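You operate a simulated robot arm through the tools that you are given. There is no shell and no other tool.

Carry out the task below with a simulated robot arm. There is one attempt and no reset: what you move stays moved.

TASK
Dab the grey pad on the tin, wipe the grease mark off the bench and put the pad back.
Fine: shut the drawer. What is to be rubbed or washed off counts as gone when no trace of it is left.

The check looks at the end state, three seconds after you hand in, the way a careful person would. Anything else that was tipped, shoved, dropped, spilled or broken makes it a failure.

THE ROBOT
A 7-joint arm with a two-finger parallel gripper, fixed in place. Base frame: the origin is on the floor under the middle of its stand, x ahead of it, y to its left, z up. Lengths are in cm, angles in degrees, forces in N, time in s.
It reaches about 152.4 cm from its shoulder. Its first joint turns from -149.0 to 149.0 degrees. Payload 3.5 kg.
Tool frame: the origin (TCP) lies between the finger pads and is the grasp point; the fingertips stand 2.3 cm ahead of it; z points along the fingers, y is the line along which they close. Largest opening 9.4 cm; finger width 3.8, thickness 1; the body of the gripper, 5.4 by 9.6 cm, starts 3.9 cm behind the TCP.
Orientation is that of the tool frame in the base frame, as a unit quaternion [x, y, z, w]. With the fingers straight down and closing along the base's y, the tool's x points along the base's -x, its y along +y and its z along -z.

THE INTERFACE
- The arm moves only by the tool move_arm. Its argument "targets" is a list of rows, each an object of numbers (a shift or turn left out is 0, a gripper value left out holds the last): "tx", "ty", "tz": the shift along the base's x, y, z in cm; "ax", "ay", "az": the turn, a rotation vector about the base's x, y, z in degrees; "jaw": the closure, from 0 (fully open) to 1 (shut). In form: [{"tx": .., "ty": .., "tz": .., "ax": .., "ay": .., "az": .., "jaw": ..}, ...]. A call has 1 to 20 rows; each row shifts and turns the commanded pose from where the row before left it. A row lasts 0.2 s, in which the tool goes at most 5 cm and 8.6 degrees; a call with a longer step from one row to the next is refused whole, and so is a gripper value outside its range. Where a pose cannot be reached the arm comes as near as it can. A force on the tool above 40 N (or 10 N above the force at the start of the call, whichever is more), or a blocked arm, ends the call early, and 0.2 s more pass. Each finger travels about 15.3 cm/s and halts on what it meets, pressing with about 23 N; the grip force reading is that of the motor and also rises with nothing between the fingers. The clock runs only during rows and for 0.2 s after the last one: add rows that do not move to give the fingers time. The reply holds the time, the measured pose of the TCP, the force on the tool along the base axes, the opening and the grip force, in the units named above and with some noise, with the torque about the TCP (base axes, N m) and any sound that the robot's microphone picked up.
- Cameras (640 x 400 px; columns grow to the right, rows downward): "scene" is fixed at [21.21, -64.76, 134.21]; the picture's right is [0.80, -0.60, 0.00], its down [-0.24, -0.33, -0.91] and it looks along [0.55, 0.73, -0.41] (base axes); focal length 312 px, centre (320, 200). "wrist" rides on the gripper at [8.6, 1.6, -7.4] in the tool frame; the picture's right is [-0.18, 0.98, 0.00], its down [-0.58, -0.11, -0.81] and it looks along [-0.79, -0.15, 0.59] (tool axes); focal length 243 px, centre (320, 200). There is no depth. A picture from a camera that has moved, and an enlarged one, comes with that camera's place and axes in the base frame and with its lens. The place of the scene camera against the robot may be out by one fixed shift of up to 1.2 cm in any direction.
- grab_frame(camera): a new picture of that camera. The clock stands still meanwhile.
- zoom(camera, box): a new picture of the part [left, top, right, bottom] of that camera's present view, enlarged. The clock stands still meanwhile.
- hand_in(): hands the job in; it is judged then, once.

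Places have to be worked out from the pictures, the camera data and where the tool is seen. Open the gripper and draw the arm clear of the work before you hand the job in, unless the task says otherwise.

The tools are called after "Emit:" by a JSON object that holds its "fn" and its "kwargs". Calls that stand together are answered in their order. move_arm: Moves the arm, as the interface text tells. Its arguments: {"type":"object","properties":{"targets":{"type":"array"}},"required":["targets"]} The other tools are called the same way: grab_frame (camera) takes a picture; zoom (camera, box) takes an enlarged picture of a part of a camera's view; hand_in () hands the job in.

At the start:

```text
t: 0.0
ee_pos: [55.88, 49.94, 104.5]
ee_rot: [0.0, 1.0, 0.0, 0.0]
wrist_force: [0.7, 0.2, 0.4]
moment: [0.03, 0.04, 0.01]
grip_width: 9.41
finger_force: 0.0
```

scene: 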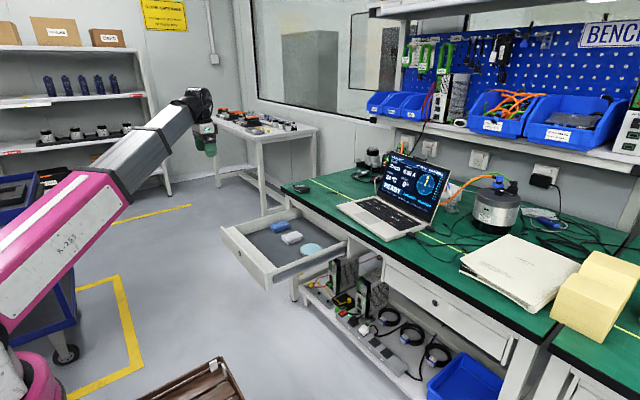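
wrist: 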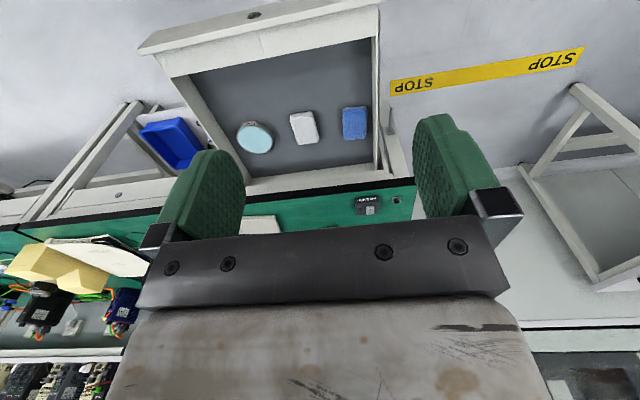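

The drawer is open with a blue block, a grey/white pad and a round light-blue tin inside. I zoom in on both views to make out the details before moving.

Emit:
{"fn": "zoom", "kwargs": {"camera": "scene", "box": [210, 170, 370, 290]}}

Emit:
{"fn": "zoom", "kwargs": {"camera": "scene", "box": [280, 140, 480, 265]}}

Emit:
{"fn": "zoom", "kwargs": {"camera": "wrist", "box": [130, 0, 420, 240]}}

```text
3.33 times, centred on (290, 230) of scene
camera zoom: at [21.21, -64.76, 134.21], right [0.8, -0.6, 0.0], down [-0.24, -0.33, -0.91], along [0.55, 0.73, -0.41], focal length 1041 px, centre (420, 100)
```

zoom: 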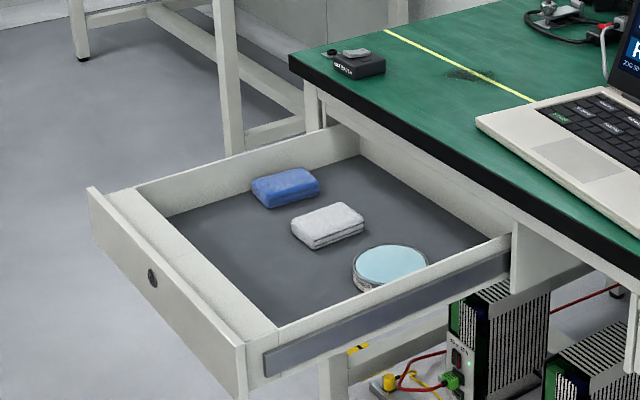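

```text
3.20 times, centred on (380, 202) of scene
camera zoom: at [21.21, -64.76, 134.21], right [0.8, -0.6, 0.0], down [-0.24, -0.33, -0.91], along [0.55, 0.73, -0.41], focal length 999 px, centre (128, 192)
```

zoom: 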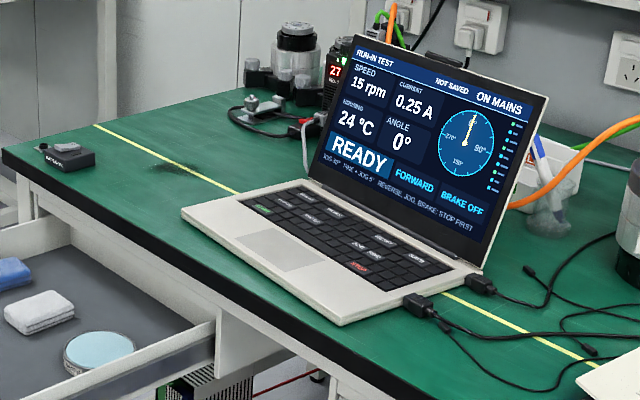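

```text
1.67 times, centred on (275, 120) of wrist
camera zoom: at [47.38, 51.53, 111.93], right [0.18, 0.98, 0.0], down [0.58, -0.11, 0.81], along [0.79, -0.15, -0.59], focal length 404 px, centre (395, 333)
```

zoom: 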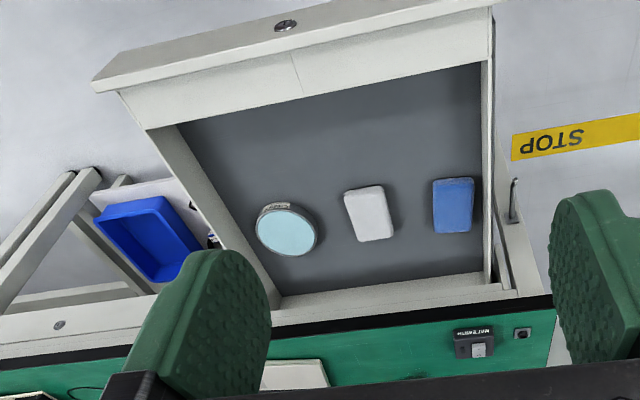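

I estimate the tin at about (85, 27, 61), the grey pad at (84, 40.5, 61), the bench top at z≈74 and the grease mark near (112, 46). I move closer above the drawer for a better look.

Emit:
{"fn": "move_arm", "kwargs": {"targets": [{"tx": 1.9, "ty": -0.9, "tz": -3.8, "jaw": 0}, {"tx": 1.9, "ty": -0.9, "tz": -3.8}, {"tx": 1.9, "ty": -0.9, "tz": -3.8}, {"tx": 1.9, "ty": -0.9, "tz": -3.8}, {"tx": 1.9, "ty": -0.9, "tz": -3.8}, {"tx": 1.9, "ty": -0.9, "tz": -3.8}, {}]}}

Emit:
{"fn": "grab_frame", "kwargs": {"camera": "wrist"}}

Emit:
{"fn": "grab_frame", "kwargs": {"camera": "scene"}}

```text
t: 1.6
ee_pos: [67.3, 44.44, 81.82]
ee_rot: [-0.001, 1.0, 0.0, 0.0]
wrist_force: [0.0, -0.3, 0.5]
moment: [0.02, 0.02, 0.0]
grip_width: 9.39
finger_force: 0.1
```

```text
taken
camera wrist: at [58.79, 46.14, 89.15], right [0.18, 0.98, 0.0], down [0.58, -0.11, 0.81], along [0.79, -0.15, -0.59], focal length 243 px, centre (320, 200)
```

wrist: 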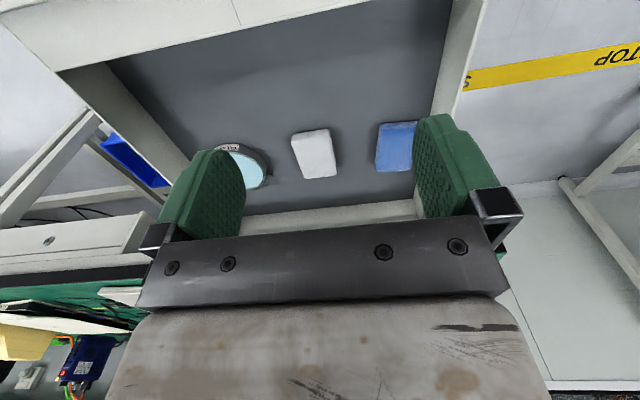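

```text
taken
```

scene: 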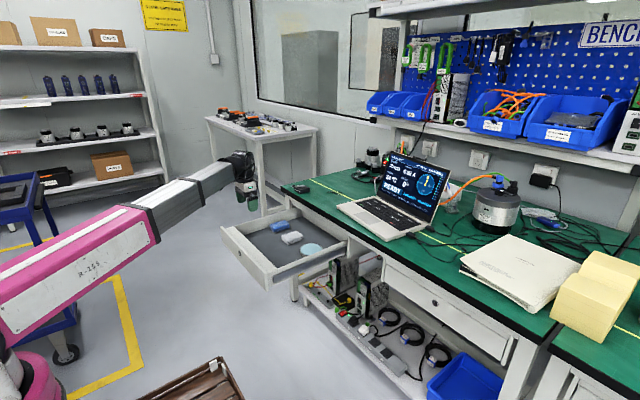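

Closer view obtained. I zoom in on the pad and tin, and on the gripper in the scene view to check the scene-camera shift.

Emit:
{"fn": "zoom", "kwargs": {"camera": "wrist", "box": [190, 100, 450, 220]}}

Emit:
{"fn": "zoom", "kwargs": {"camera": "scene", "box": [210, 140, 300, 215]}}

Emit:
{"fn": "zoom", "kwargs": {"camera": "scene", "box": [260, 210, 340, 270]}}

Emit:
{"fn": "zoom", "kwargs": {"camera": "scene", "box": [290, 165, 380, 225]}}

```text
2.46 times, centred on (320, 160) of wrist
camera zoom: at [58.79, 46.14, 89.15], right [0.18, 0.98, 0.0], down [0.58, -0.11, 0.81], along [0.79, -0.15, -0.59], focal length 597 px, centre (320, 298)
```

zoom: 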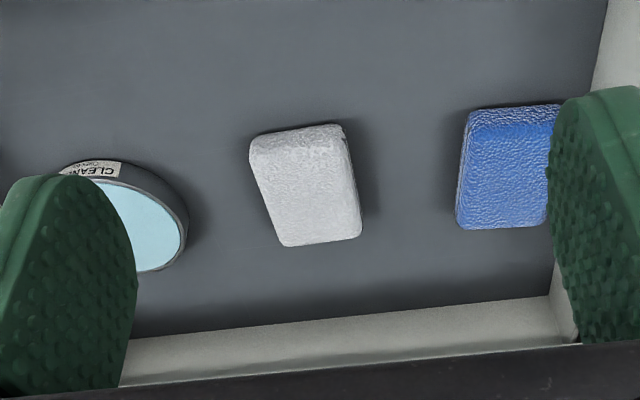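

```text
5.33 times, centred on (255, 178) of scene
camera zoom: at [21.21, -64.76, 134.21], right [0.8, -0.6, 0.0], down [-0.24, -0.33, -0.91], along [0.55, 0.73, -0.41], focal length 1665 px, centre (667, 320)
```

zoom: 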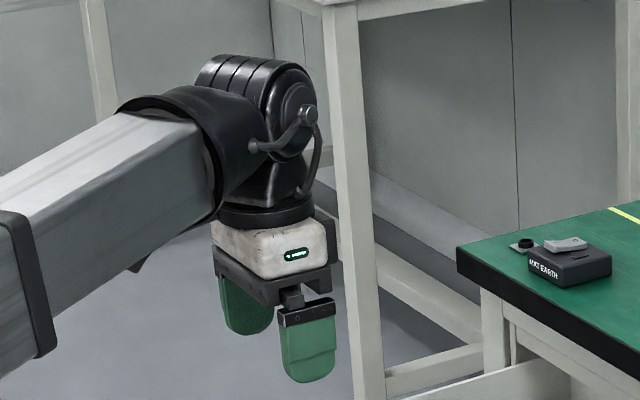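

```text
6.67 times, centred on (300, 240) of scene
camera zoom: at [21.21, -64.76, 134.21], right [0.8, -0.6, 0.0], down [-0.24, -0.33, -0.91], along [0.55, 0.73, -0.41], focal length 2081 px, centre (453, -67)
```

zoom: 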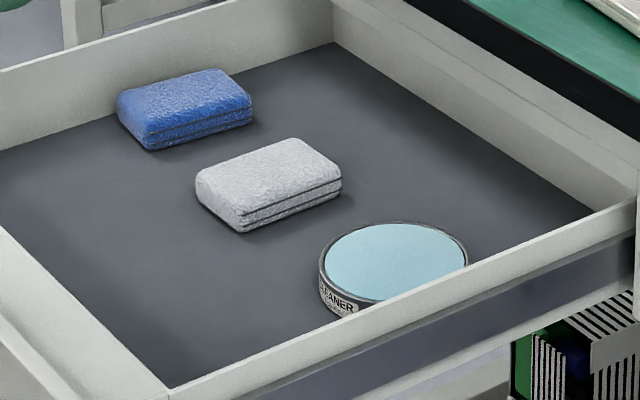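

```text
6.67 times, centred on (335, 195) of scene
camera zoom: at [21.21, -64.76, 134.21], right [0.8, -0.6, 0.0], down [-0.24, -0.33, -0.91], along [0.55, 0.73, -0.41], focal length 2081 px, centre (220, 233)
```

zoom: 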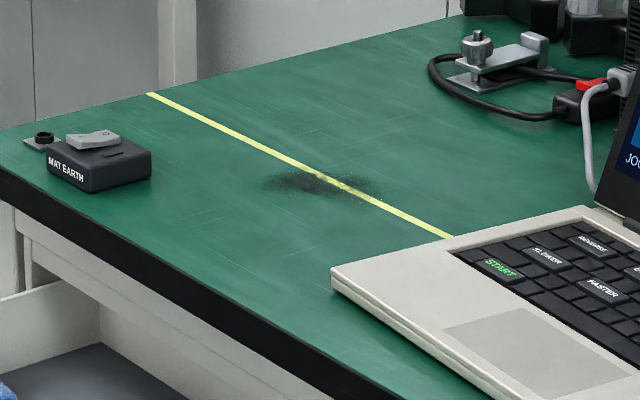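

The pad appears about 8.5 × 6 × 1.7 cm, aligned with x, with its centre near (85, 40.5) and its top at z≈61. I move to a point above it with the jaws open and look again.

Emit:
{"fn": "move_arm", "kwargs": {"targets": [{"tx": 3.58, "ty": -0.79, "tz": -2.36, "jaw": 0}, {"tx": 3.58, "ty": -0.79, "tz": -2.36}, {"tx": 3.58, "ty": -0.79, "tz": -2.36}, {"tx": 3.58, "ty": -0.79, "tz": -2.36}, {"tx": 3.58, "ty": -0.79, "tz": -2.36}, {}]}}

Emit:
{"fn": "grab_frame", "kwargs": {"camera": "wrist"}}

Emit:
{"fn": "zoom", "kwargs": {"camera": "scene", "box": [210, 150, 370, 270]}}

```text
t: 3.0
ee_pos: [85.18, 40.62, 69.84]
ee_rot: [0.001, 1.0, 0.001, -0.001]
wrist_force: [-0.4, -0.6, -0.4]
moment: [0.0, 0.01, 0.01]
grip_width: 9.42
finger_force: 0.0
```

```text
taken
camera wrist: at [76.6, 42.25, 77.26], right [0.18, 0.98, 0.0], down [0.58, -0.11, 0.81], along [0.79, -0.15, -0.59], focal length 243 px, centre (320, 200)
```

wrist: 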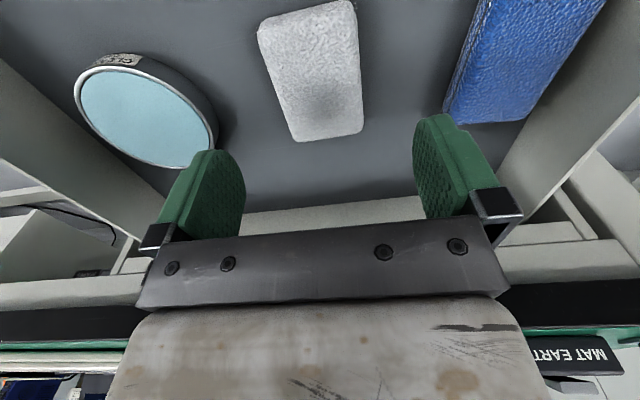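

```text
3.33 times, centred on (290, 210) of scene
camera zoom: at [21.21, -64.76, 134.21], right [0.8, -0.6, 0.0], down [-0.24, -0.33, -0.91], along [0.55, 0.73, -0.41], focal length 1041 px, centre (420, 167)
```

zoom: 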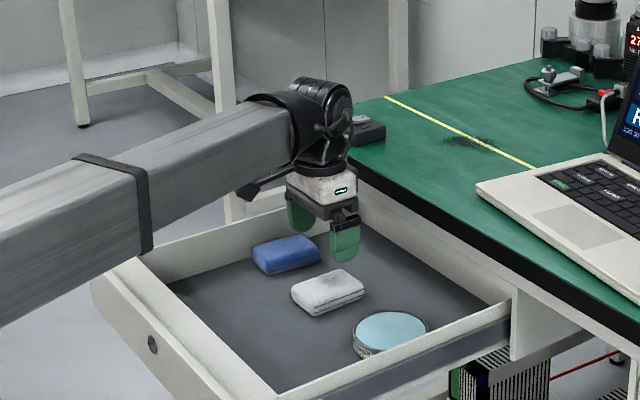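

The TCP is directly above the pad's centre, about (85.3, 40.6), and the pad is aligned with the axes. I zoom in on the pad's side to judge its thickness and the drawer floor height before going down.

Emit:
{"fn": "zoom", "kwargs": {"camera": "scene", "box": [275, 222, 325, 253]}}

Emit:
{"fn": "zoom", "kwargs": {"camera": "wrist", "box": [60, 0, 400, 212]}}

```text
12.80 times, centred on (300, 238) of scene
camera zoom: at [21.21, -64.76, 134.21], right [0.8, -0.6, 0.0], down [-0.24, -0.33, -0.91], along [0.55, 0.73, -0.41], focal length 3996 px, centre (576, -280)
```

zoom: 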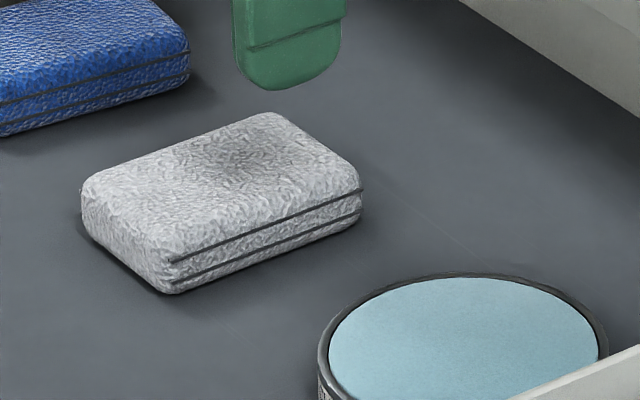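

```text
1.88 times, centred on (230, 106) of wrist
camera zoom: at [76.6, 42.25, 77.26], right [0.18, 0.98, 0.0], down [0.58, -0.11, 0.81], along [0.79, -0.15, -0.59], focal length 457 px, centre (489, 377)
```

zoom: 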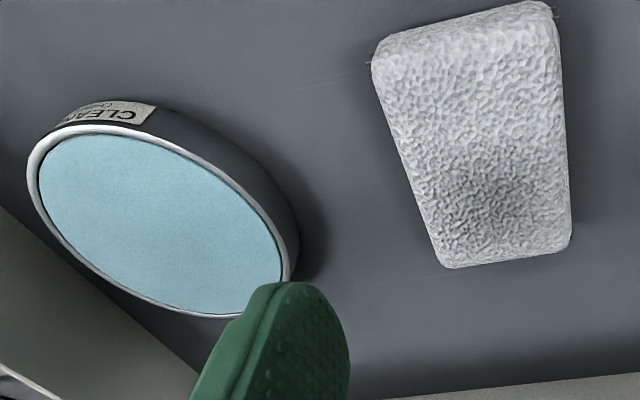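

The pad looks about 2 cm thick with its top near z=61, so the drawer floor should be around 59. I descend slowly to TCP z≈62.5 and check.

Emit:
{"fn": "move_arm", "kwargs": {"targets": [{"tx": 0.1, "tz": -1.8, "jaw": 0}, {"tx": 0.1, "tz": -1.8}, {"tz": -1.8}, {"tz": -1.2}, {"tz": -0.6}, {}]}}

Emit:
{"fn": "zoom", "kwargs": {"camera": "scene", "box": [260, 212, 330, 256]}}

Emit:
{"fn": "grab_frame", "kwargs": {"camera": "wrist"}}

```text
t: 4.4
ee_pos: [85.42, 40.63, 62.64]
ee_rot: [-0.001, 1.0, 0.0, 0.0]
wrist_force: [-0.2, 0.0, 0.2]
moment: [0.0, -0.03, 0.02]
grip_width: 9.4
finger_force: 0.1
```

```text
9.09 times, centred on (295, 234) of scene
camera zoom: at [21.21, -64.76, 134.21], right [0.8, -0.6, 0.0], down [-0.24, -0.33, -0.91], along [0.55, 0.73, -0.41], focal length 2838 px, centre (547, -109)
```

zoom: 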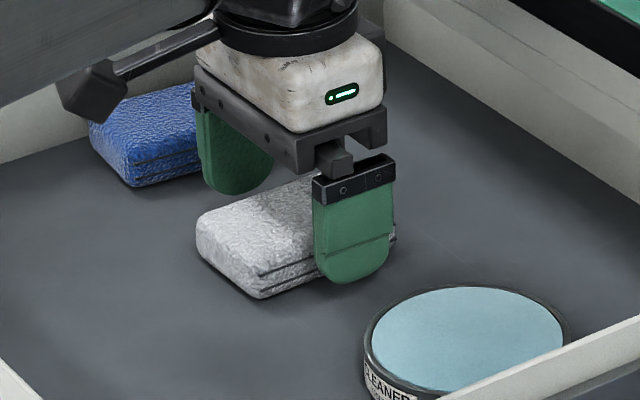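

```text
taken
camera wrist: at [76.89, 42.23, 70.04], right [0.18, 0.98, 0.0], down [0.58, -0.11, 0.81], along [0.79, -0.15, -0.59], focal length 243 px, centre (320, 200)
```

wrist: 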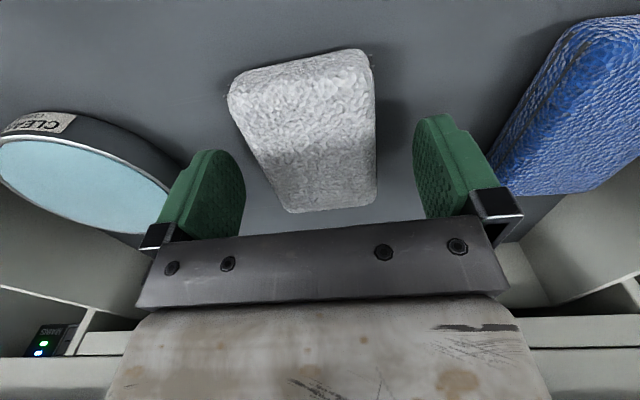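

The fingertips (z≈60.3) straddle the pad just above the drawer floor with no contact force. I close the jaws here.

Emit:
{"fn": "move_arm", "kwargs": {"targets": [{"jaw": 1}, {"jaw": 1}, {"jaw": 1}, {"jaw": 1}]}}

Emit:
{"fn": "zoom", "kwargs": {"camera": "scene", "box": [260, 212, 330, 256]}}

Emit:
{"fn": "grab_frame", "kwargs": {"camera": "wrist"}}

```text
t: 5.4
ee_pos: [85.34, 40.47, 62.63]
ee_rot: [0.0, 1.0, -0.001, 0.0]
wrist_force: [-0.6, -0.5, 1.1]
moment: [0.01, 0.02, 0.02]
grip_width: 5.91
finger_force: 22.7
```

```text
9.09 times, centred on (295, 234) of scene
camera zoom: at [21.21, -64.76, 134.21], right [0.8, -0.6, 0.0], down [-0.24, -0.33, -0.91], along [0.55, 0.73, -0.41], focal length 2838 px, centre (547, -109)
```

zoom: 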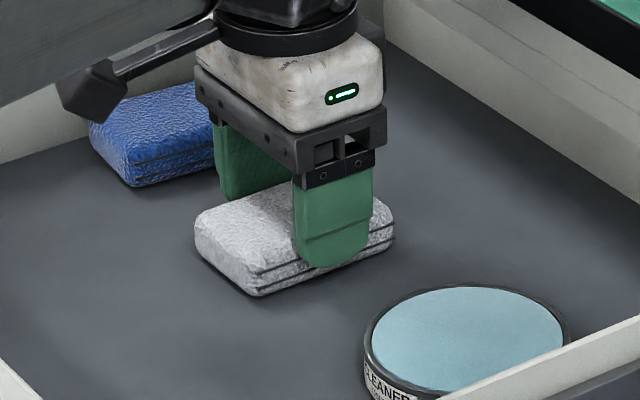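

```text
taken
camera wrist: at [76.88, 42.23, 70.04], right [0.18, 0.98, 0.0], down [0.58, -0.11, 0.81], along [0.79, -0.15, -0.59], focal length 243 px, centre (320, 200)
```

wrist: 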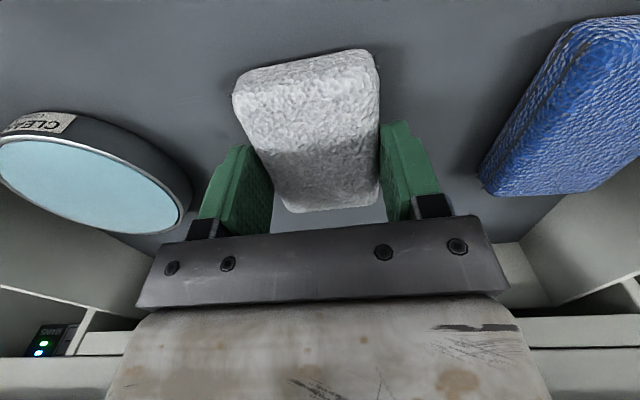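

The jaws hold the pad at 5.9 cm with 22.7 N. I lift it gently by 8 cm and check how far it stands below the fingertips.

Emit:
{"fn": "move_arm", "kwargs": {"targets": [{"tz": 0.5, "jaw": 1}, {"tz": 1.5}, {"tz": 2.0}, {"tz": 2.0}, {"tz": 2.0}, {}]}}

Emit:
{"fn": "zoom", "kwargs": {"camera": "scene", "box": [260, 190, 330, 234]}}

Emit:
{"fn": "zoom", "kwargs": {"camera": "scene", "box": [260, 212, 340, 262]}}

Emit:
{"fn": "grab_frame", "kwargs": {"camera": "wrist"}}

```text
t: 6.8
ee_pos: [85.26, 40.44, 70.71]
ee_rot: [0.0, 1.0, 0.0, 0.001]
wrist_force: [0.9, 0.7, -0.5]
moment: [-0.03, -0.01, 0.01]
grip_width: 5.93
finger_force: 22.5
```

```text
9.09 times, centred on (295, 212) of scene
camera zoom: at [21.21, -64.76, 134.21], right [0.8, -0.6, 0.0], down [-0.24, -0.33, -0.91], along [0.55, 0.73, -0.41], focal length 2838 px, centre (547, 91)
```

zoom: 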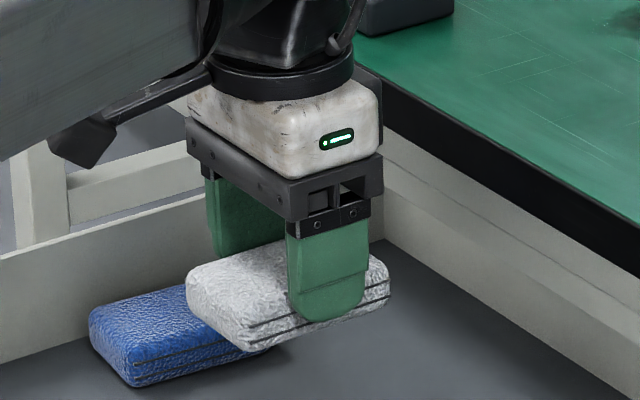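

```text
8.00 times, centred on (300, 237) of scene
camera zoom: at [21.21, -64.76, 134.21], right [0.8, -0.6, 0.0], down [-0.24, -0.33, -0.91], along [0.55, 0.73, -0.41], focal length 2497 px, centre (480, -96)
```

zoom: 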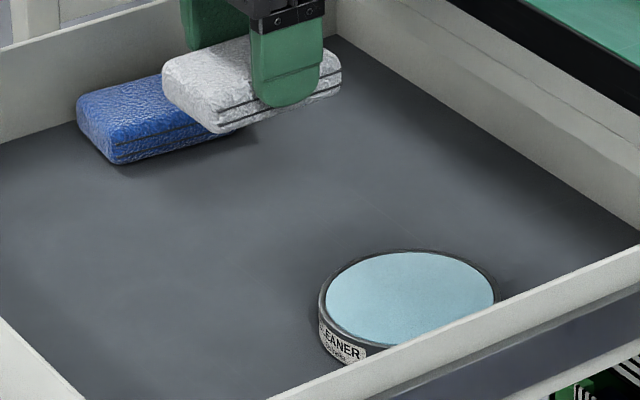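

```text
taken
camera wrist: at [76.79, 42.08, 78.2], right [0.18, 0.98, 0.0], down [0.58, -0.11, 0.81], along [0.79, -0.15, -0.59], focal length 243 px, centre (320, 200)
```

wrist: 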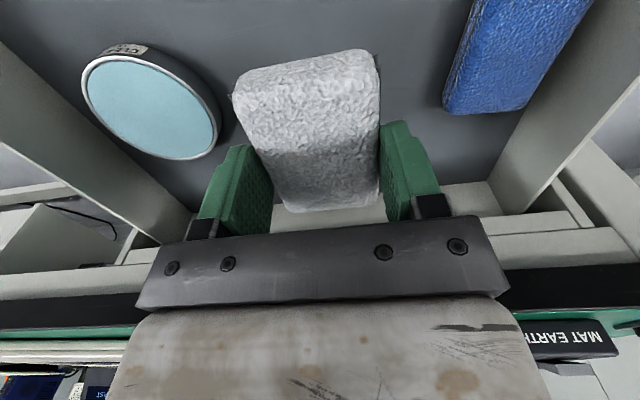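

The pad is held level, protruding ~0.4 cm below the fingertips. The tin's top centre triangulates to about (85.2, 27.1, 61.3), so I carry the pad over it and come down to just above.

Emit:
{"fn": "move_arm", "kwargs": {"targets": [{"ty": -3.3, "jaw": 1}, {"ty": -3.3}, {"ty": -3.3}, {"ty": -3.3}, {}, {"tz": -1.5}, {"tz": -1.5}, {"tz": -1.5}, {"tz": -1.0}, {}]}}

Emit:
{"fn": "zoom", "kwargs": {"camera": "scene", "box": [270, 210, 350, 262]}}

Emit:
{"fn": "grab_frame", "kwargs": {"camera": "wrist"}}

```text
t: 9.0
ee_pos: [85.38, 27.18, 65.21]
ee_rot: [0.0, 1.0, -0.001, 0.0]
wrist_force: [0.0, 0.6, 0.6]
moment: [0.0, -0.01, -0.04]
grip_width: 5.89
finger_force: 23.4
```

```text
7.69 times, centred on (310, 236) of scene
camera zoom: at [21.21, -64.76, 134.21], right [0.8, -0.6, 0.0], down [-0.24, -0.33, -0.91], along [0.55, 0.73, -0.41], focal length 2401 px, centre (397, -77)
```

zoom: 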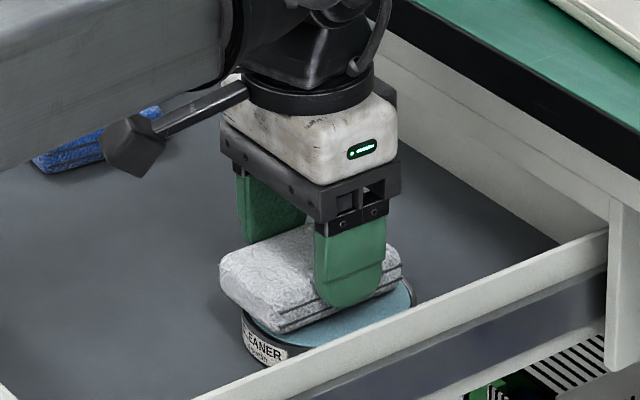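

```text
taken
camera wrist: at [76.8, 28.94, 72.58], right [0.18, 0.98, 0.0], down [0.58, -0.11, 0.81], along [0.79, -0.15, -0.59], focal length 243 px, centre (320, 200)
```

wrist: 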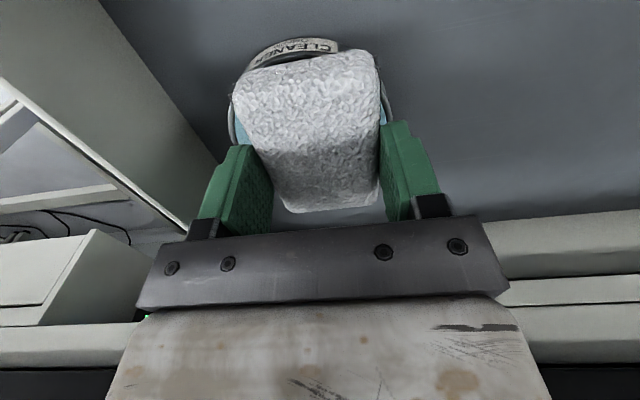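

The pad is hovering centred over the cleaner tin. I lower in small steps, watching the vertical force.

Emit:
{"fn": "move_arm", "kwargs": {"targets": [{"tz": -0.3, "jaw": 1}, {"tz": -0.3}, {"tz": -0.2}, {}]}}

```text
t: 10.0
ee_pos: [85.27, 27.39, 64.54]
ee_rot: [0.0, 1.0, 0.001, 0.001]
wrist_force: [-0.6, 2.5, 30.6]
moment: [0.06, -0.02, -0.02]
grip_width: 5.9
finger_force: 22.8
```

Contact: about 30 N upward at TCP z≈64.5, so the pad is pressed on the cleaner. I ease off slightly to see the light-contact height.

Emit:
{"fn": "move_arm", "kwargs": {"targets": [{"tz": 0.1, "jaw": 1}, {}]}}

Emit:
{"fn": "zoom", "kwargs": {"camera": "scene", "box": [270, 210, 350, 262]}}

```text
t: 10.6
ee_pos: [85.18, 27.42, 64.59]
ee_rot: [0.0, 1.0, 0.0, 0.001]
wrist_force: [-0.2, 2.4, 19.3]
moment: [0.12, -0.06, -0.02]
grip_width: 5.88
finger_force: 22.8
```

```text
7.69 times, centred on (310, 236) of scene
camera zoom: at [21.21, -64.76, 134.21], right [0.8, -0.6, 0.0], down [-0.24, -0.33, -0.91], along [0.55, 0.73, -0.41], focal length 2401 px, centre (397, -77)
```

zoom: 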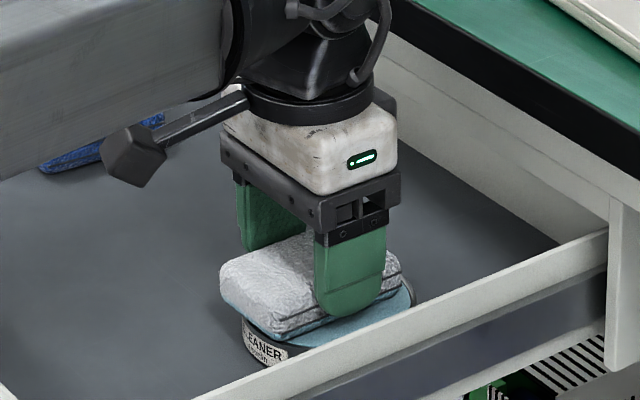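

The pad's lower sides have turned light blue, so it has taken up cleaner. I lift straight up and check that the tin stays put and the pad hasn't slipped.

Emit:
{"fn": "move_arm", "kwargs": {"targets": [{"tz": 0.2, "jaw": 1}, {"tz": 0.5}, {"tz": 1.5}, {"tz": 2.0}, {"tz": 2.0}, {"tz": 2.0}, {}]}}

Emit:
{"fn": "zoom", "kwargs": {"camera": "scene", "box": [270, 195, 350, 262]}}

Emit:
{"fn": "grab_frame", "kwargs": {"camera": "wrist"}}

```text
t: 12.2
ee_pos: [85.29, 27.47, 72.64]
ee_rot: [0.0, 1.0, 0.0, 0.001]
wrist_force: [-0.8, 0.0, -0.7]
moment: [-0.01, 0.01, 0.0]
grip_width: 5.9
finger_force: 23.0
```

```text
5.97 times, centred on (310, 228) of scene
camera zoom: at [21.21, -64.76, 134.21], right [0.8, -0.6, 0.0], down [-0.24, -0.33, -0.91], along [0.55, 0.73, -0.41], focal length 1864 px, centre (380, 30)
```

zoom: 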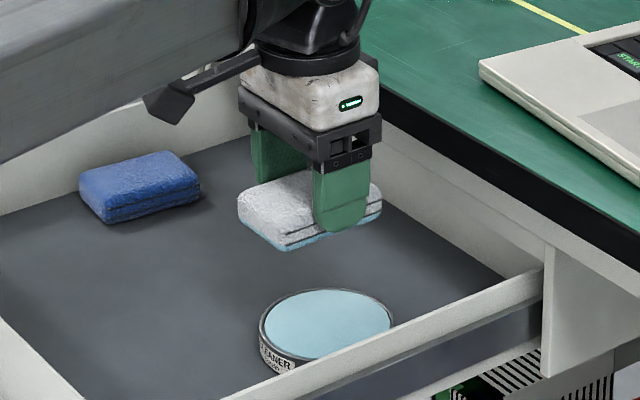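

```text
taken
camera wrist: at [76.83, 29.09, 80.03], right [0.18, 0.98, 0.0], down [0.58, -0.11, 0.81], along [0.79, -0.15, -0.59], focal length 243 px, centre (320, 200)
```

wrist: 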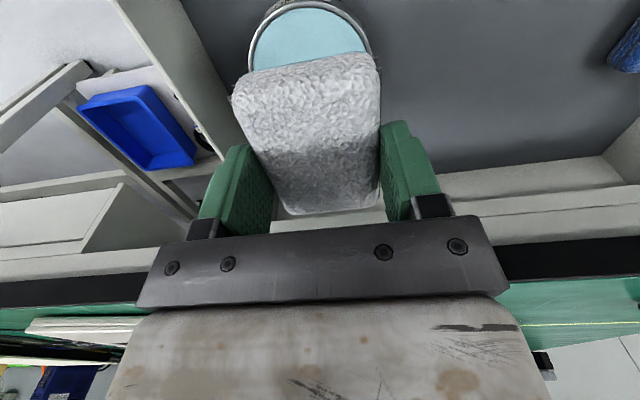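

Pad loaded (blue underside), tin unmoved. Next I rise and travel clear of the bench edge and laptop, to a viewing point in front of the grease mark.

Emit:
{"fn": "move_arm", "kwargs": {"targets": [{"tz": 3.0, "jaw": 1}, {"tz": 3.0, "ty": 2.0}, {"tz": 3.0, "ty": 3.0}, {"tz": 3.0, "ty": 3.0}, {"tz": 3.0, "ty": 3.0}, {"tz": 1.0, "ty": 3.0}, {"ty": 3.0, "tx": 2.0}, {"tx": 3.0}, {"tx": 3.0}, {}]}}

Emit:
{"fn": "grab_frame", "kwargs": {"camera": "wrist"}}

Emit:
{"fn": "grab_frame", "kwargs": {"camera": "scene"}}

```text
t: 14.4
ee_pos: [93.33, 44.13, 88.67]
ee_rot: [0.001, 1.0, 0.0, 0.0]
wrist_force: [0.5, -0.3, -0.6]
moment: [0.01, -0.02, -0.03]
grip_width: 5.91
finger_force: 22.5
```

```text
taken
camera wrist: at [84.87, 45.85, 96.11], right [0.18, 0.98, 0.0], down [0.58, -0.11, 0.81], along [0.79, -0.15, -0.59], focal length 243 px, centre (320, 200)
```

wrist: 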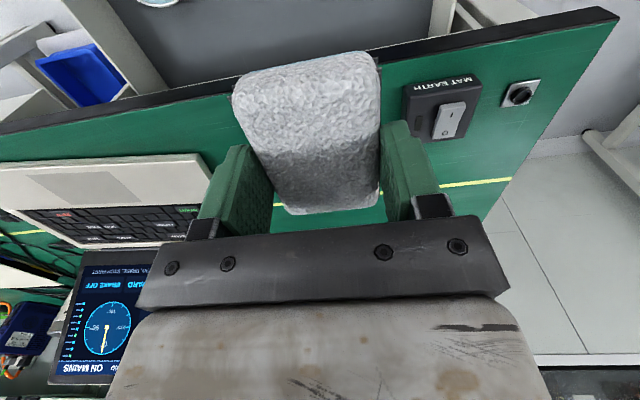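

```text
taken
```

scene: 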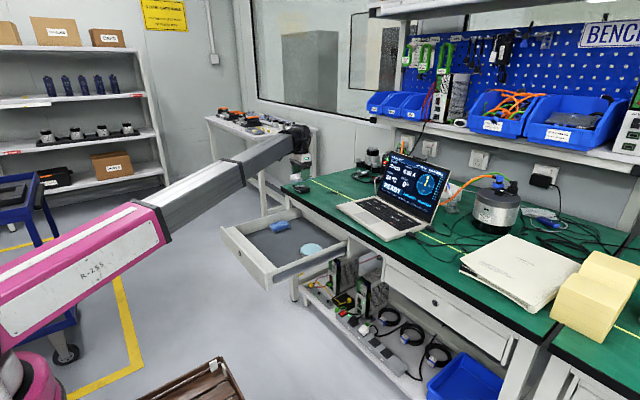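

The arm is clear in front of the grease mark. I move over the estimated mark position (112, 44.5), staying high, then view it from the scene camera.

Emit:
{"fn": "move_arm", "kwargs": {"targets": [{"tx": 3.7, "jaw": 1}, {"tx": 3.7}, {"tx": 3.7}, {"tx": 3.7}, {"tx": 3.7, "ty": 0.3}, {"tz": -2.0}, {"tz": -2.0}, {"tz": -1.5}, {}]}}

Emit:
{"fn": "zoom", "kwargs": {"camera": "scene", "box": [290, 140, 390, 215]}}

Emit:
{"fn": "grab_frame", "kwargs": {"camera": "wrist"}}

```text
t: 16.4
ee_pos: [111.87, 44.38, 83.25]
ee_rot: [0.001, 1.0, 0.0, -0.001]
wrist_force: [-1.0, 0.7, 0.2]
moment: [0.01, 0.0, -0.01]
grip_width: 5.88
finger_force: 22.8
```

```text
5.33 times, centred on (340, 178) of scene
camera zoom: at [21.21, -64.76, 134.21], right [0.8, -0.6, 0.0], down [-0.24, -0.33, -0.91], along [0.55, 0.73, -0.41], focal length 1665 px, centre (213, 320)
```

zoom: 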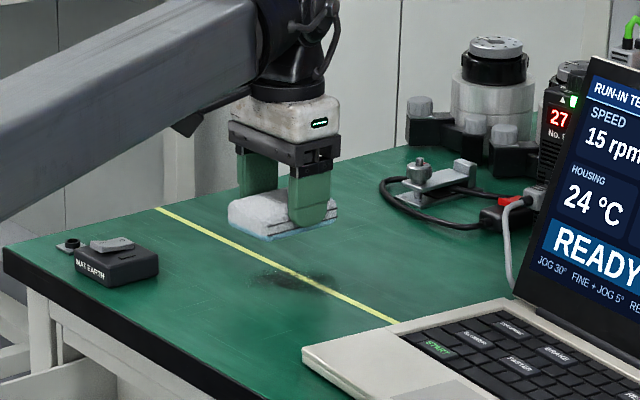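

```text
taken
camera wrist: at [103.38, 46.15, 90.62], right [0.18, 0.98, 0.0], down [0.58, -0.11, 0.81], along [0.79, -0.15, -0.59], focal length 243 px, centre (320, 200)
```

wrist: 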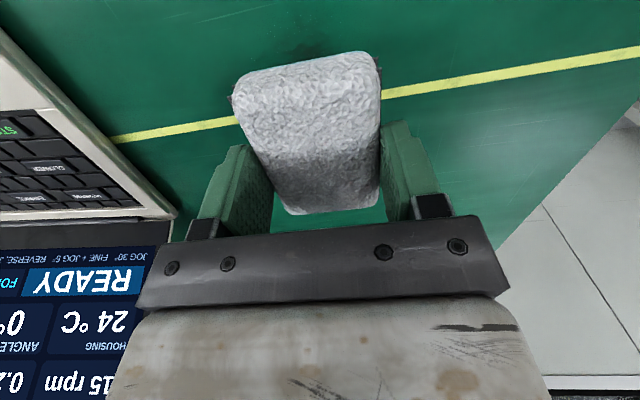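

From the finger position in the scene view, the camera shift is small. The mark is centred near (112.1, 43.9), the bench is at z≈74.7, and I expect contact at TCP z≈77.5–78. I descend to about 79 and check.

Emit:
{"fn": "move_arm", "kwargs": {"targets": [{"tx": 0.2, "ty": -0.3, "tz": -1.0, "jaw": 1}, {"tz": -1.0}, {"tz": -1.0}, {"tz": -0.8}, {"tz": -0.5}, {}]}}

Emit:
{"fn": "zoom", "kwargs": {"camera": "scene", "box": [300, 155, 370, 205]}}

```text
t: 17.8
ee_pos: [112.03, 44.18, 78.95]
ee_rot: [0.0, 1.0, 0.001, 0.0]
wrist_force: [0.7, 0.0, 0.1]
moment: [-0.03, 0.01, 0.0]
grip_width: 5.9
finger_force: 22.8
```

```text
8.00 times, centred on (335, 180) of scene
camera zoom: at [21.21, -64.76, 134.21], right [0.8, -0.6, 0.0], down [-0.24, -0.33, -0.91], along [0.55, 0.73, -0.41], focal length 2497 px, centre (200, 360)
```

zoom: 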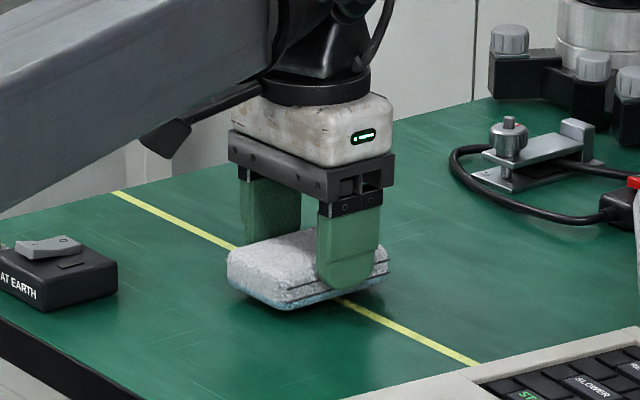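

The pad hovers about 1 cm over the bench and covers the mark. I keep lowering in small steps and watch the force.

Emit:
{"fn": "move_arm", "kwargs": {"targets": [{"tz": -0.25, "jaw": 1}, {"tz": -0.25}, {"tz": -0.2}, {}]}}

```text
t: 18.8
ee_pos: [112.11, 44.36, 78.4]
ee_rot: [0.0, 1.0, 0.001, 0.001]
wrist_force: [1.3, -0.2, 15.5]
moment: [0.15, 0.35, -0.02]
grip_width: 5.89
finger_force: 23.2
```

Contact with about 15 N at TCP z≈78.4. I wipe side to side along y over the mark.

Emit:
{"fn": "move_arm", "kwargs": {"targets": [{"ty": 1, "jaw": 1}, {"ty": 1}, {"ty": 1}, {"ty": 1}, {"ty": 1}, {"ty": -1}, {"ty": -1}, {"ty": -1}, {"ty": -1}, {"ty": -1}, {"ty": -1}, {"ty": -1}, {"ty": -1}, {"ty": -1}, {"ty": -1}]}}

Emit:
{"fn": "zoom", "kwargs": {"camera": "scene", "box": [300, 155, 370, 205]}}

```text
t: 22.0
ee_pos: [112.0, 39.27, 78.26]
ee_rot: [-0.001, 1.0, 0.0, 0.001]
wrist_force: [0.1, 14.9, 21.7]
moment: [0.54, -0.02, -0.05]
grip_width: 5.9
finger_force: 22.5
```

```text
8.00 times, centred on (335, 180) of scene
camera zoom: at [21.21, -64.76, 134.21], right [0.8, -0.6, 0.0], down [-0.24, -0.33, -0.91], along [0.55, 0.73, -0.41], focal length 2497 px, centre (200, 360)
```

zoom: 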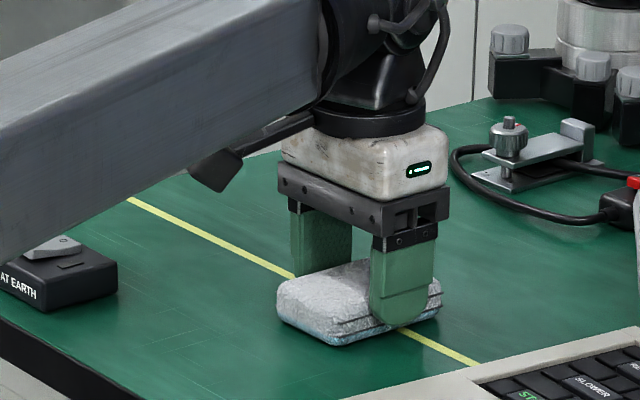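

The mark's uncovered part already looks gone. I keep wiping back and forth with small x offsets to cover the whole area.

Emit:
{"fn": "move_arm", "kwargs": {"targets": [{"ty": 1, "tx": -0.6, "jaw": 1}, {"ty": 1, "tx": -0.6}, {"ty": 1, "tx": -0.6}, {"ty": 1}, {"ty": 1}, {"ty": 1}, {"ty": 1}, {"ty": 1}, {"ty": 1}, {"ty": 1}, {"ty": -1, "tx": 0.8}, {"ty": -1, "tx": 0.8}, {"ty": -1, "tx": 0.8}, {"ty": -1, "tx": 0.8}, {"ty": -1, "tx": 0.6}, {"ty": -1}, {"ty": -1}, {"ty": -1}, {"ty": -1}, {"ty": -1}]}}

Emit:
{"fn": "zoom", "kwargs": {"camera": "scene", "box": [300, 155, 370, 205]}}

```text
t: 26.2
ee_pos: [113.99, 39.45, 78.21]
ee_rot: [0.0, 1.0, -0.001, 0.0]
wrist_force: [0.6, 8.0, 13.5]
moment: [0.2, 0.03, -0.08]
grip_width: 5.93
finger_force: 23.1
```

```text
8.00 times, centred on (335, 180) of scene
camera zoom: at [21.21, -64.76, 134.21], right [0.8, -0.6, 0.0], down [-0.24, -0.33, -0.91], along [0.55, 0.73, -0.41], focal length 2497 px, centre (200, 360)
```

zoom: 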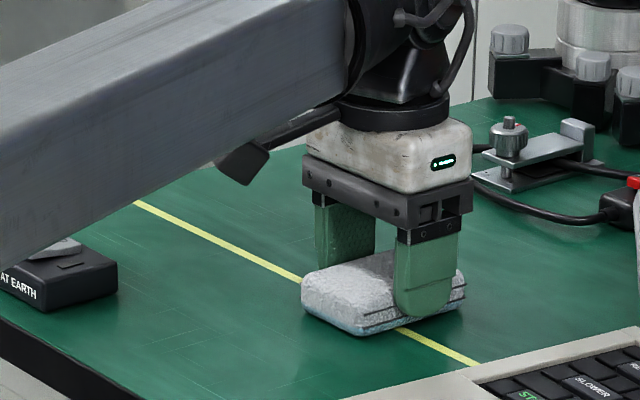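

The visible bench looks clean. I lift the pad off to inspect the whole area.

Emit:
{"fn": "move_arm", "kwargs": {"targets": [{"tz": 0.3, "jaw": 1}, {"tz": 1.5}, {"tz": 3}, {"tz": 3}, {"tz": 3}, {"tx": -2, "tz": 2}, {}]}}

Emit:
{"fn": "zoom", "kwargs": {"camera": "scene", "box": [300, 165, 370, 215]}}

Emit:
{"fn": "zoom", "kwargs": {"camera": "scene", "box": [318, 182, 353, 204]}}

Emit:
{"fn": "grab_frame", "kwargs": {"camera": "wrist"}}

```text
t: 27.8
ee_pos: [111.98, 39.3, 91.14]
ee_rot: [0.001, 1.0, 0.0, 0.0]
wrist_force: [-0.1, 0.1, -1.3]
moment: [0.0, 0.02, -0.03]
grip_width: 5.9
finger_force: 23.1
```

```text
8.00 times, centred on (335, 190) of scene
camera zoom: at [21.21, -64.76, 134.21], right [0.8, -0.6, 0.0], down [-0.24, -0.33, -0.91], along [0.55, 0.73, -0.41], focal length 2497 px, centre (200, 280)
```

zoom: 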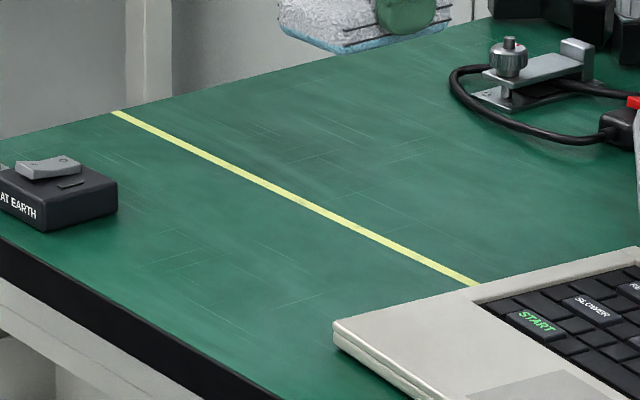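

```text
16.00 times, centred on (336, 193) of scene
camera zoom: at [21.21, -64.76, 134.21], right [0.8, -0.6, 0.0], down [-0.24, -0.33, -0.91], along [0.55, 0.73, -0.41], focal length 4995 px, centre (72, 312)
```

zoom: 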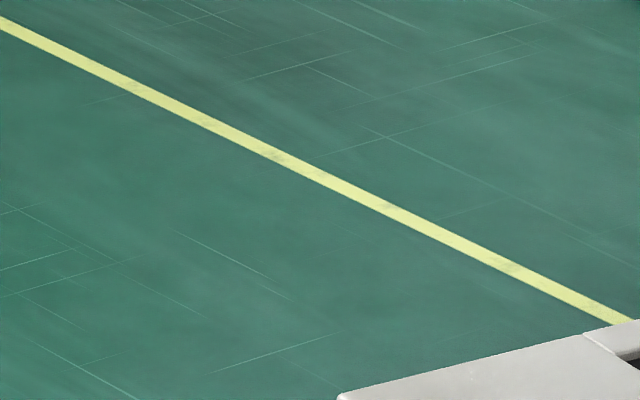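

```text
taken
camera wrist: at [103.52, 40.93, 98.54], right [0.18, 0.98, 0.0], down [0.58, -0.11, 0.81], along [0.79, -0.15, -0.59], focal length 243 px, centre (320, 200)
```

wrist: 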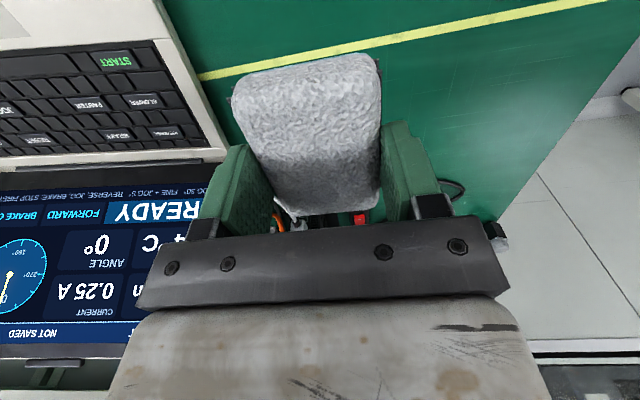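

The bench looks clean, but I want to be sure there is no faint residue. I zoom in further on where the mark was.

Emit:
{"fn": "zoom", "kwargs": {"camera": "scene", "box": [324, 186, 346, 200]}}

Emit:
{"fn": "zoom", "kwargs": {"camera": "scene", "box": [310, 178, 332, 192]}}

```text
16.00 times, centred on (335, 193) of scene
camera zoom: at [21.21, -64.76, 134.21], right [0.8, -0.6, 0.0], down [-0.24, -0.33, -0.91], along [0.55, 0.73, -0.41], focal length 4995 px, centre (80, 312)
```

zoom: 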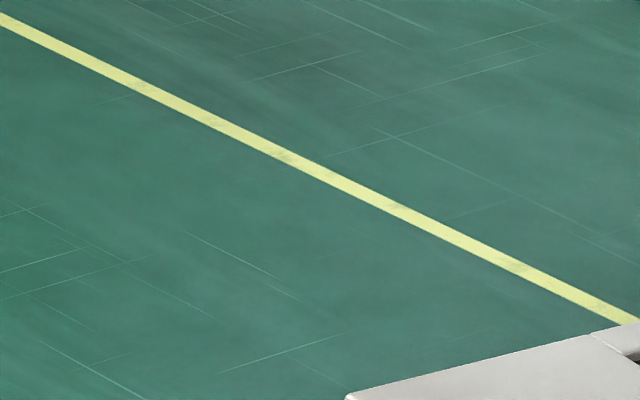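

```text
16.00 times, centred on (321, 185) of scene
camera zoom: at [21.21, -64.76, 134.21], right [0.8, -0.6, 0.0], down [-0.24, -0.33, -0.91], along [0.55, 0.73, -0.41], focal length 4995 px, centre (304, 440)
```

zoom: 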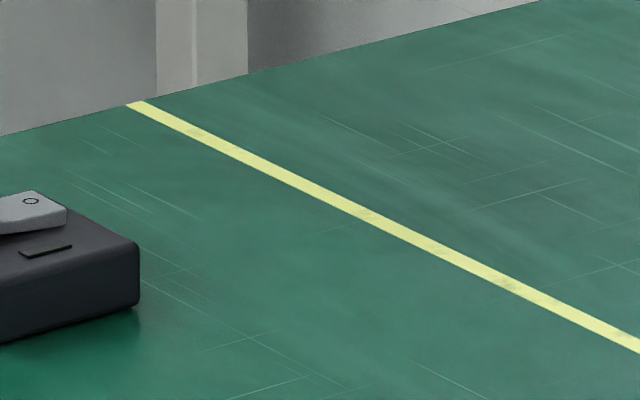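

The specks on the yellow line recur along its whole length, so they're part of its texture. The wiped area is also visible at the top of the wrist view, so I zoom in there for a second check.

Emit:
{"fn": "zoom", "kwargs": {"camera": "wrist", "box": [220, 0, 540, 140]}}

Emit:
{"fn": "zoom", "kwargs": {"camera": "scene", "box": [322, 140, 372, 180]}}

```text
2.00 times, centred on (380, 70) of wrist
camera zoom: at [103.52, 40.93, 98.54], right [0.18, 0.98, 0.0], down [0.58, -0.11, 0.81], along [0.79, -0.15, -0.59], focal length 485 px, centre (200, 460)
```

zoom: 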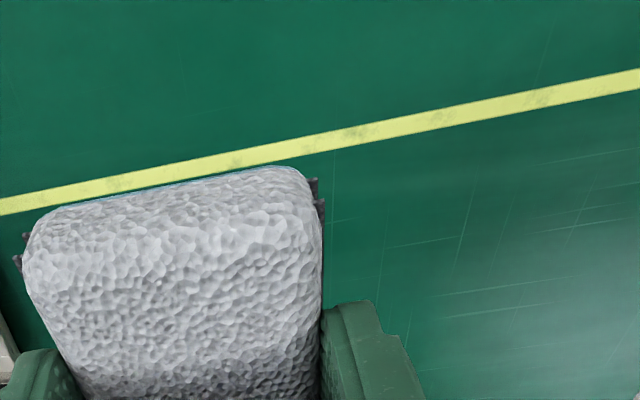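

```text
10.00 times, centred on (347, 160) of scene
camera zoom: at [21.21, -64.76, 134.21], right [0.8, -0.6, 0.0], down [-0.24, -0.33, -0.91], along [0.55, 0.73, -0.41], focal length 3122 px, centre (50, 600)
```

zoom: 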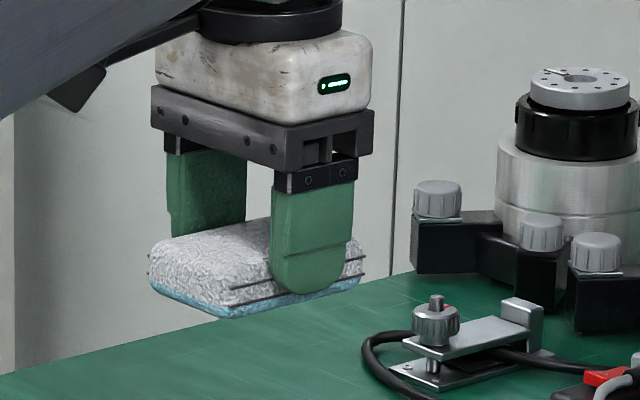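

The wiped area is clean in both views. I carry the pad back high over the bench edge to above its original spot (85.4, 40.6), then down to z≈70.

Emit:
{"fn": "move_arm", "kwargs": {"targets": [{"tx": -3.8, "ty": 0.2, "jaw": 1}, {"tx": -3.8, "ty": 0.2}, {"tx": -3.8, "ty": 0.2}, {"tx": -3.8, "ty": 0.2}, {"tx": -3.8, "ty": 0.2}, {"tx": -3.8, "ty": 0.2}, {"tx": -3.9}, {"tz": -3.5}, {"tz": -3.5}, {"tz": -3.5}, {"tz": -3.5}, {"tz": -3.5}, {"tz": -3.5}, {}]}}

Emit:
{"fn": "grab_frame", "kwargs": {"camera": "wrist"}}

Emit:
{"fn": "zoom", "kwargs": {"camera": "scene", "box": [210, 160, 370, 280]}}

```text
t: 30.8
ee_pos: [85.29, 40.54, 70.0]
ee_rot: [0.0, 1.0, 0.0, 0.0]
wrist_force: [0.3, -0.3, 0.4]
moment: [0.0, -0.03, 0.0]
grip_width: 5.93
finger_force: 23.1
```

```text
taken
camera wrist: at [76.77, 42.16, 77.4], right [0.18, 0.98, 0.0], down [0.58, -0.11, 0.81], along [0.79, -0.15, -0.59], focal length 243 px, centre (320, 200)
```

wrist: 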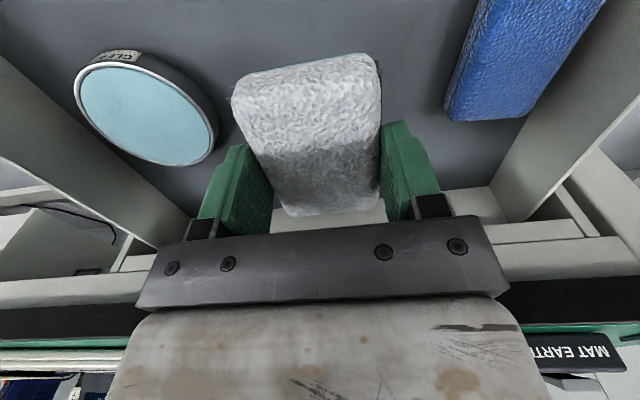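

```text
3.33 times, centred on (290, 220) of scene
camera zoom: at [21.21, -64.76, 134.21], right [0.8, -0.6, 0.0], down [-0.24, -0.33, -0.91], along [0.55, 0.73, -0.41], focal length 1041 px, centre (420, 133)
```

zoom: 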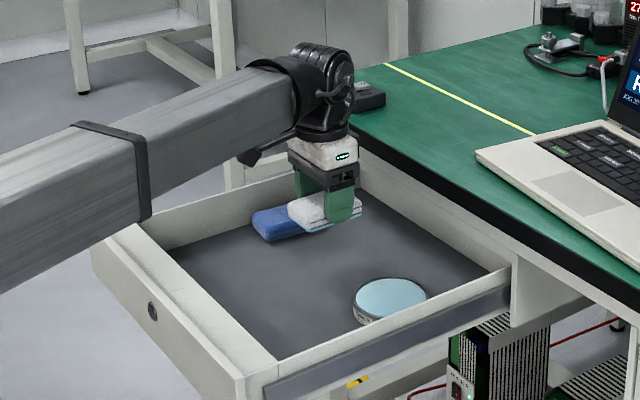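

Tin and blue block are unmoved. I lower the pad toward the drawer floor, stopping just above the original grasp height.

Emit:
{"fn": "move_arm", "kwargs": {"targets": [{"tz": -2.0, "jaw": 1}, {"tz": -2.0}, {"tz": -1.5}, {"tz": -0.8}, {"tz": -0.4}, {}]}}

```text
t: 32.2
ee_pos: [85.51, 40.65, 63.26]
ee_rot: [0.0, 1.0, 0.0, 0.0]
wrist_force: [-1.3, 1.3, -0.3]
moment: [0.0, -0.03, 0.02]
grip_width: 5.9
finger_force: 22.8
```

No contact yet at 63.26. I go down in 0.2 cm steps.

Emit:
{"fn": "move_arm", "kwargs": {"targets": [{"tz": -0.2, "jaw": 1}, {"tz": -0.2}, {}]}}

```text
t: 33.0
ee_pos: [85.31, 40.48, 62.92]
ee_rot: [0.0, 1.0, 0.0, 0.0]
wrist_force: [0.1, 0.1, 0.0]
moment: [-0.04, -0.01, 0.0]
grip_width: 5.9
finger_force: 22.7
```

Still free at 62.9; I continue in smaller steps.

Emit:
{"fn": "move_arm", "kwargs": {"targets": [{"tz": -0.1, "jaw": 1}, {"tz": -0.1}, {}]}}

```text
t: 33.8
ee_pos: [85.36, 40.59, 62.86]
ee_rot: [0.0, 1.0, 0.0, -0.001]
wrist_force: [0.4, -0.1, -0.7]
moment: [-0.01, -0.04, 0.02]
grip_width: 5.92
finger_force: 23.2
```

No contact yet, so the pad may have shifted slightly up in the grip. I keep going in 0.1 cm steps.

Emit:
{"fn": "move_arm", "kwargs": {"targets": [{"tz": -0.1, "jaw": 1}, {"tz": -0.1}, {}]}}

Emit:
{"fn": "zoom", "kwargs": {"camera": "scene", "box": [270, 217, 330, 255]}}

```text
t: 34.6
ee_pos: [85.32, 40.48, 62.53]
ee_rot: [0.0, 1.0, 0.0, 0.0]
wrist_force: [0.7, 0.3, -0.7]
moment: [0.01, -0.01, 0.0]
grip_width: 5.9
finger_force: 22.7
```

```text
10.53 times, centred on (300, 236) of scene
camera zoom: at [21.21, -64.76, 134.21], right [0.8, -0.6, 0.0], down [-0.24, -0.33, -0.91], along [0.55, 0.73, -0.41], focal length 3286 px, centre (530, -179)
```

zoom: 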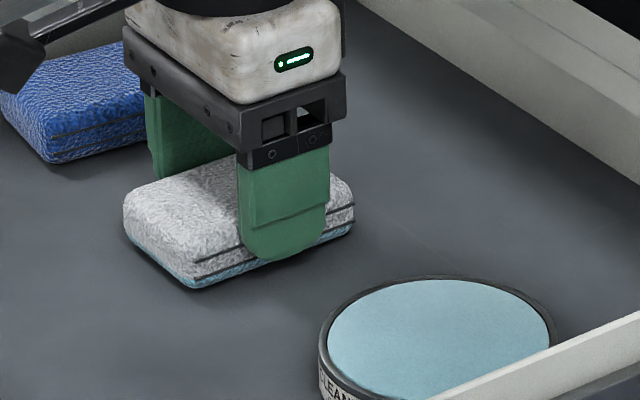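

The pad is nearly on the floor. I continue with fine steps until I feel contact.

Emit:
{"fn": "move_arm", "kwargs": {"targets": [{"tz": -0.1, "jaw": 1}, {}]}}

Emit:
{"fn": "move_arm", "kwargs": {"targets": [{"tz": -0.1, "jaw": 1}, {}]}}

```text
t: 35.2
ee_pos: [85.24, 40.52, 62.4]
ee_rot: [0.0, 1.0, 0.001, 0.001]
wrist_force: [0.2, 0.0, -0.5]
moment: [-0.04, 0.0, 0.0]
grip_width: 5.9
finger_force: 23.2
```

```text
t: 35.8
ee_pos: [85.41, 40.5, 62.3]
ee_rot: [0.0, 1.0, 0.001, -0.001]
wrist_force: [0.2, 1.2, 5.4]
moment: [0.01, -0.03, 0.02]
grip_width: 5.9
finger_force: 22.9
```

Contact at about 5 N: the pad rests on the drawer floor at its original spot. I open the jaws.

Emit:
{"fn": "move_arm", "kwargs": {"targets": [{"jaw": 0.8}, {"jaw": 0.6}, {"jaw": 0.3}, {"jaw": 0}, {"jaw": 0}, {}]}}

Emit:
{"fn": "grab_frame", "kwargs": {"camera": "wrist"}}

```text
t: 37.2
ee_pos: [85.47, 40.42, 62.33]
ee_rot: [-0.001, 1.0, 0.001, 0.0]
wrist_force: [-0.2, 0.4, 0.7]
moment: [0.01, -0.04, 0.03]
grip_width: 9.37
finger_force: 0.1
```

```text
taken
camera wrist: at [76.86, 42.16, 69.72], right [0.18, 0.98, 0.0], down [0.58, -0.11, 0.81], along [0.79, -0.15, -0.59], focal length 243 px, centre (320, 200)
```

wrist: 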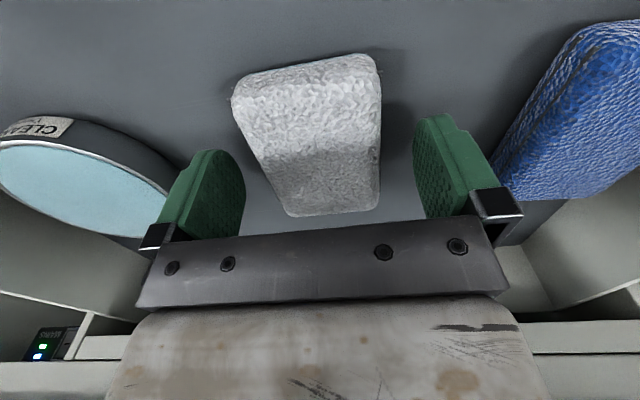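

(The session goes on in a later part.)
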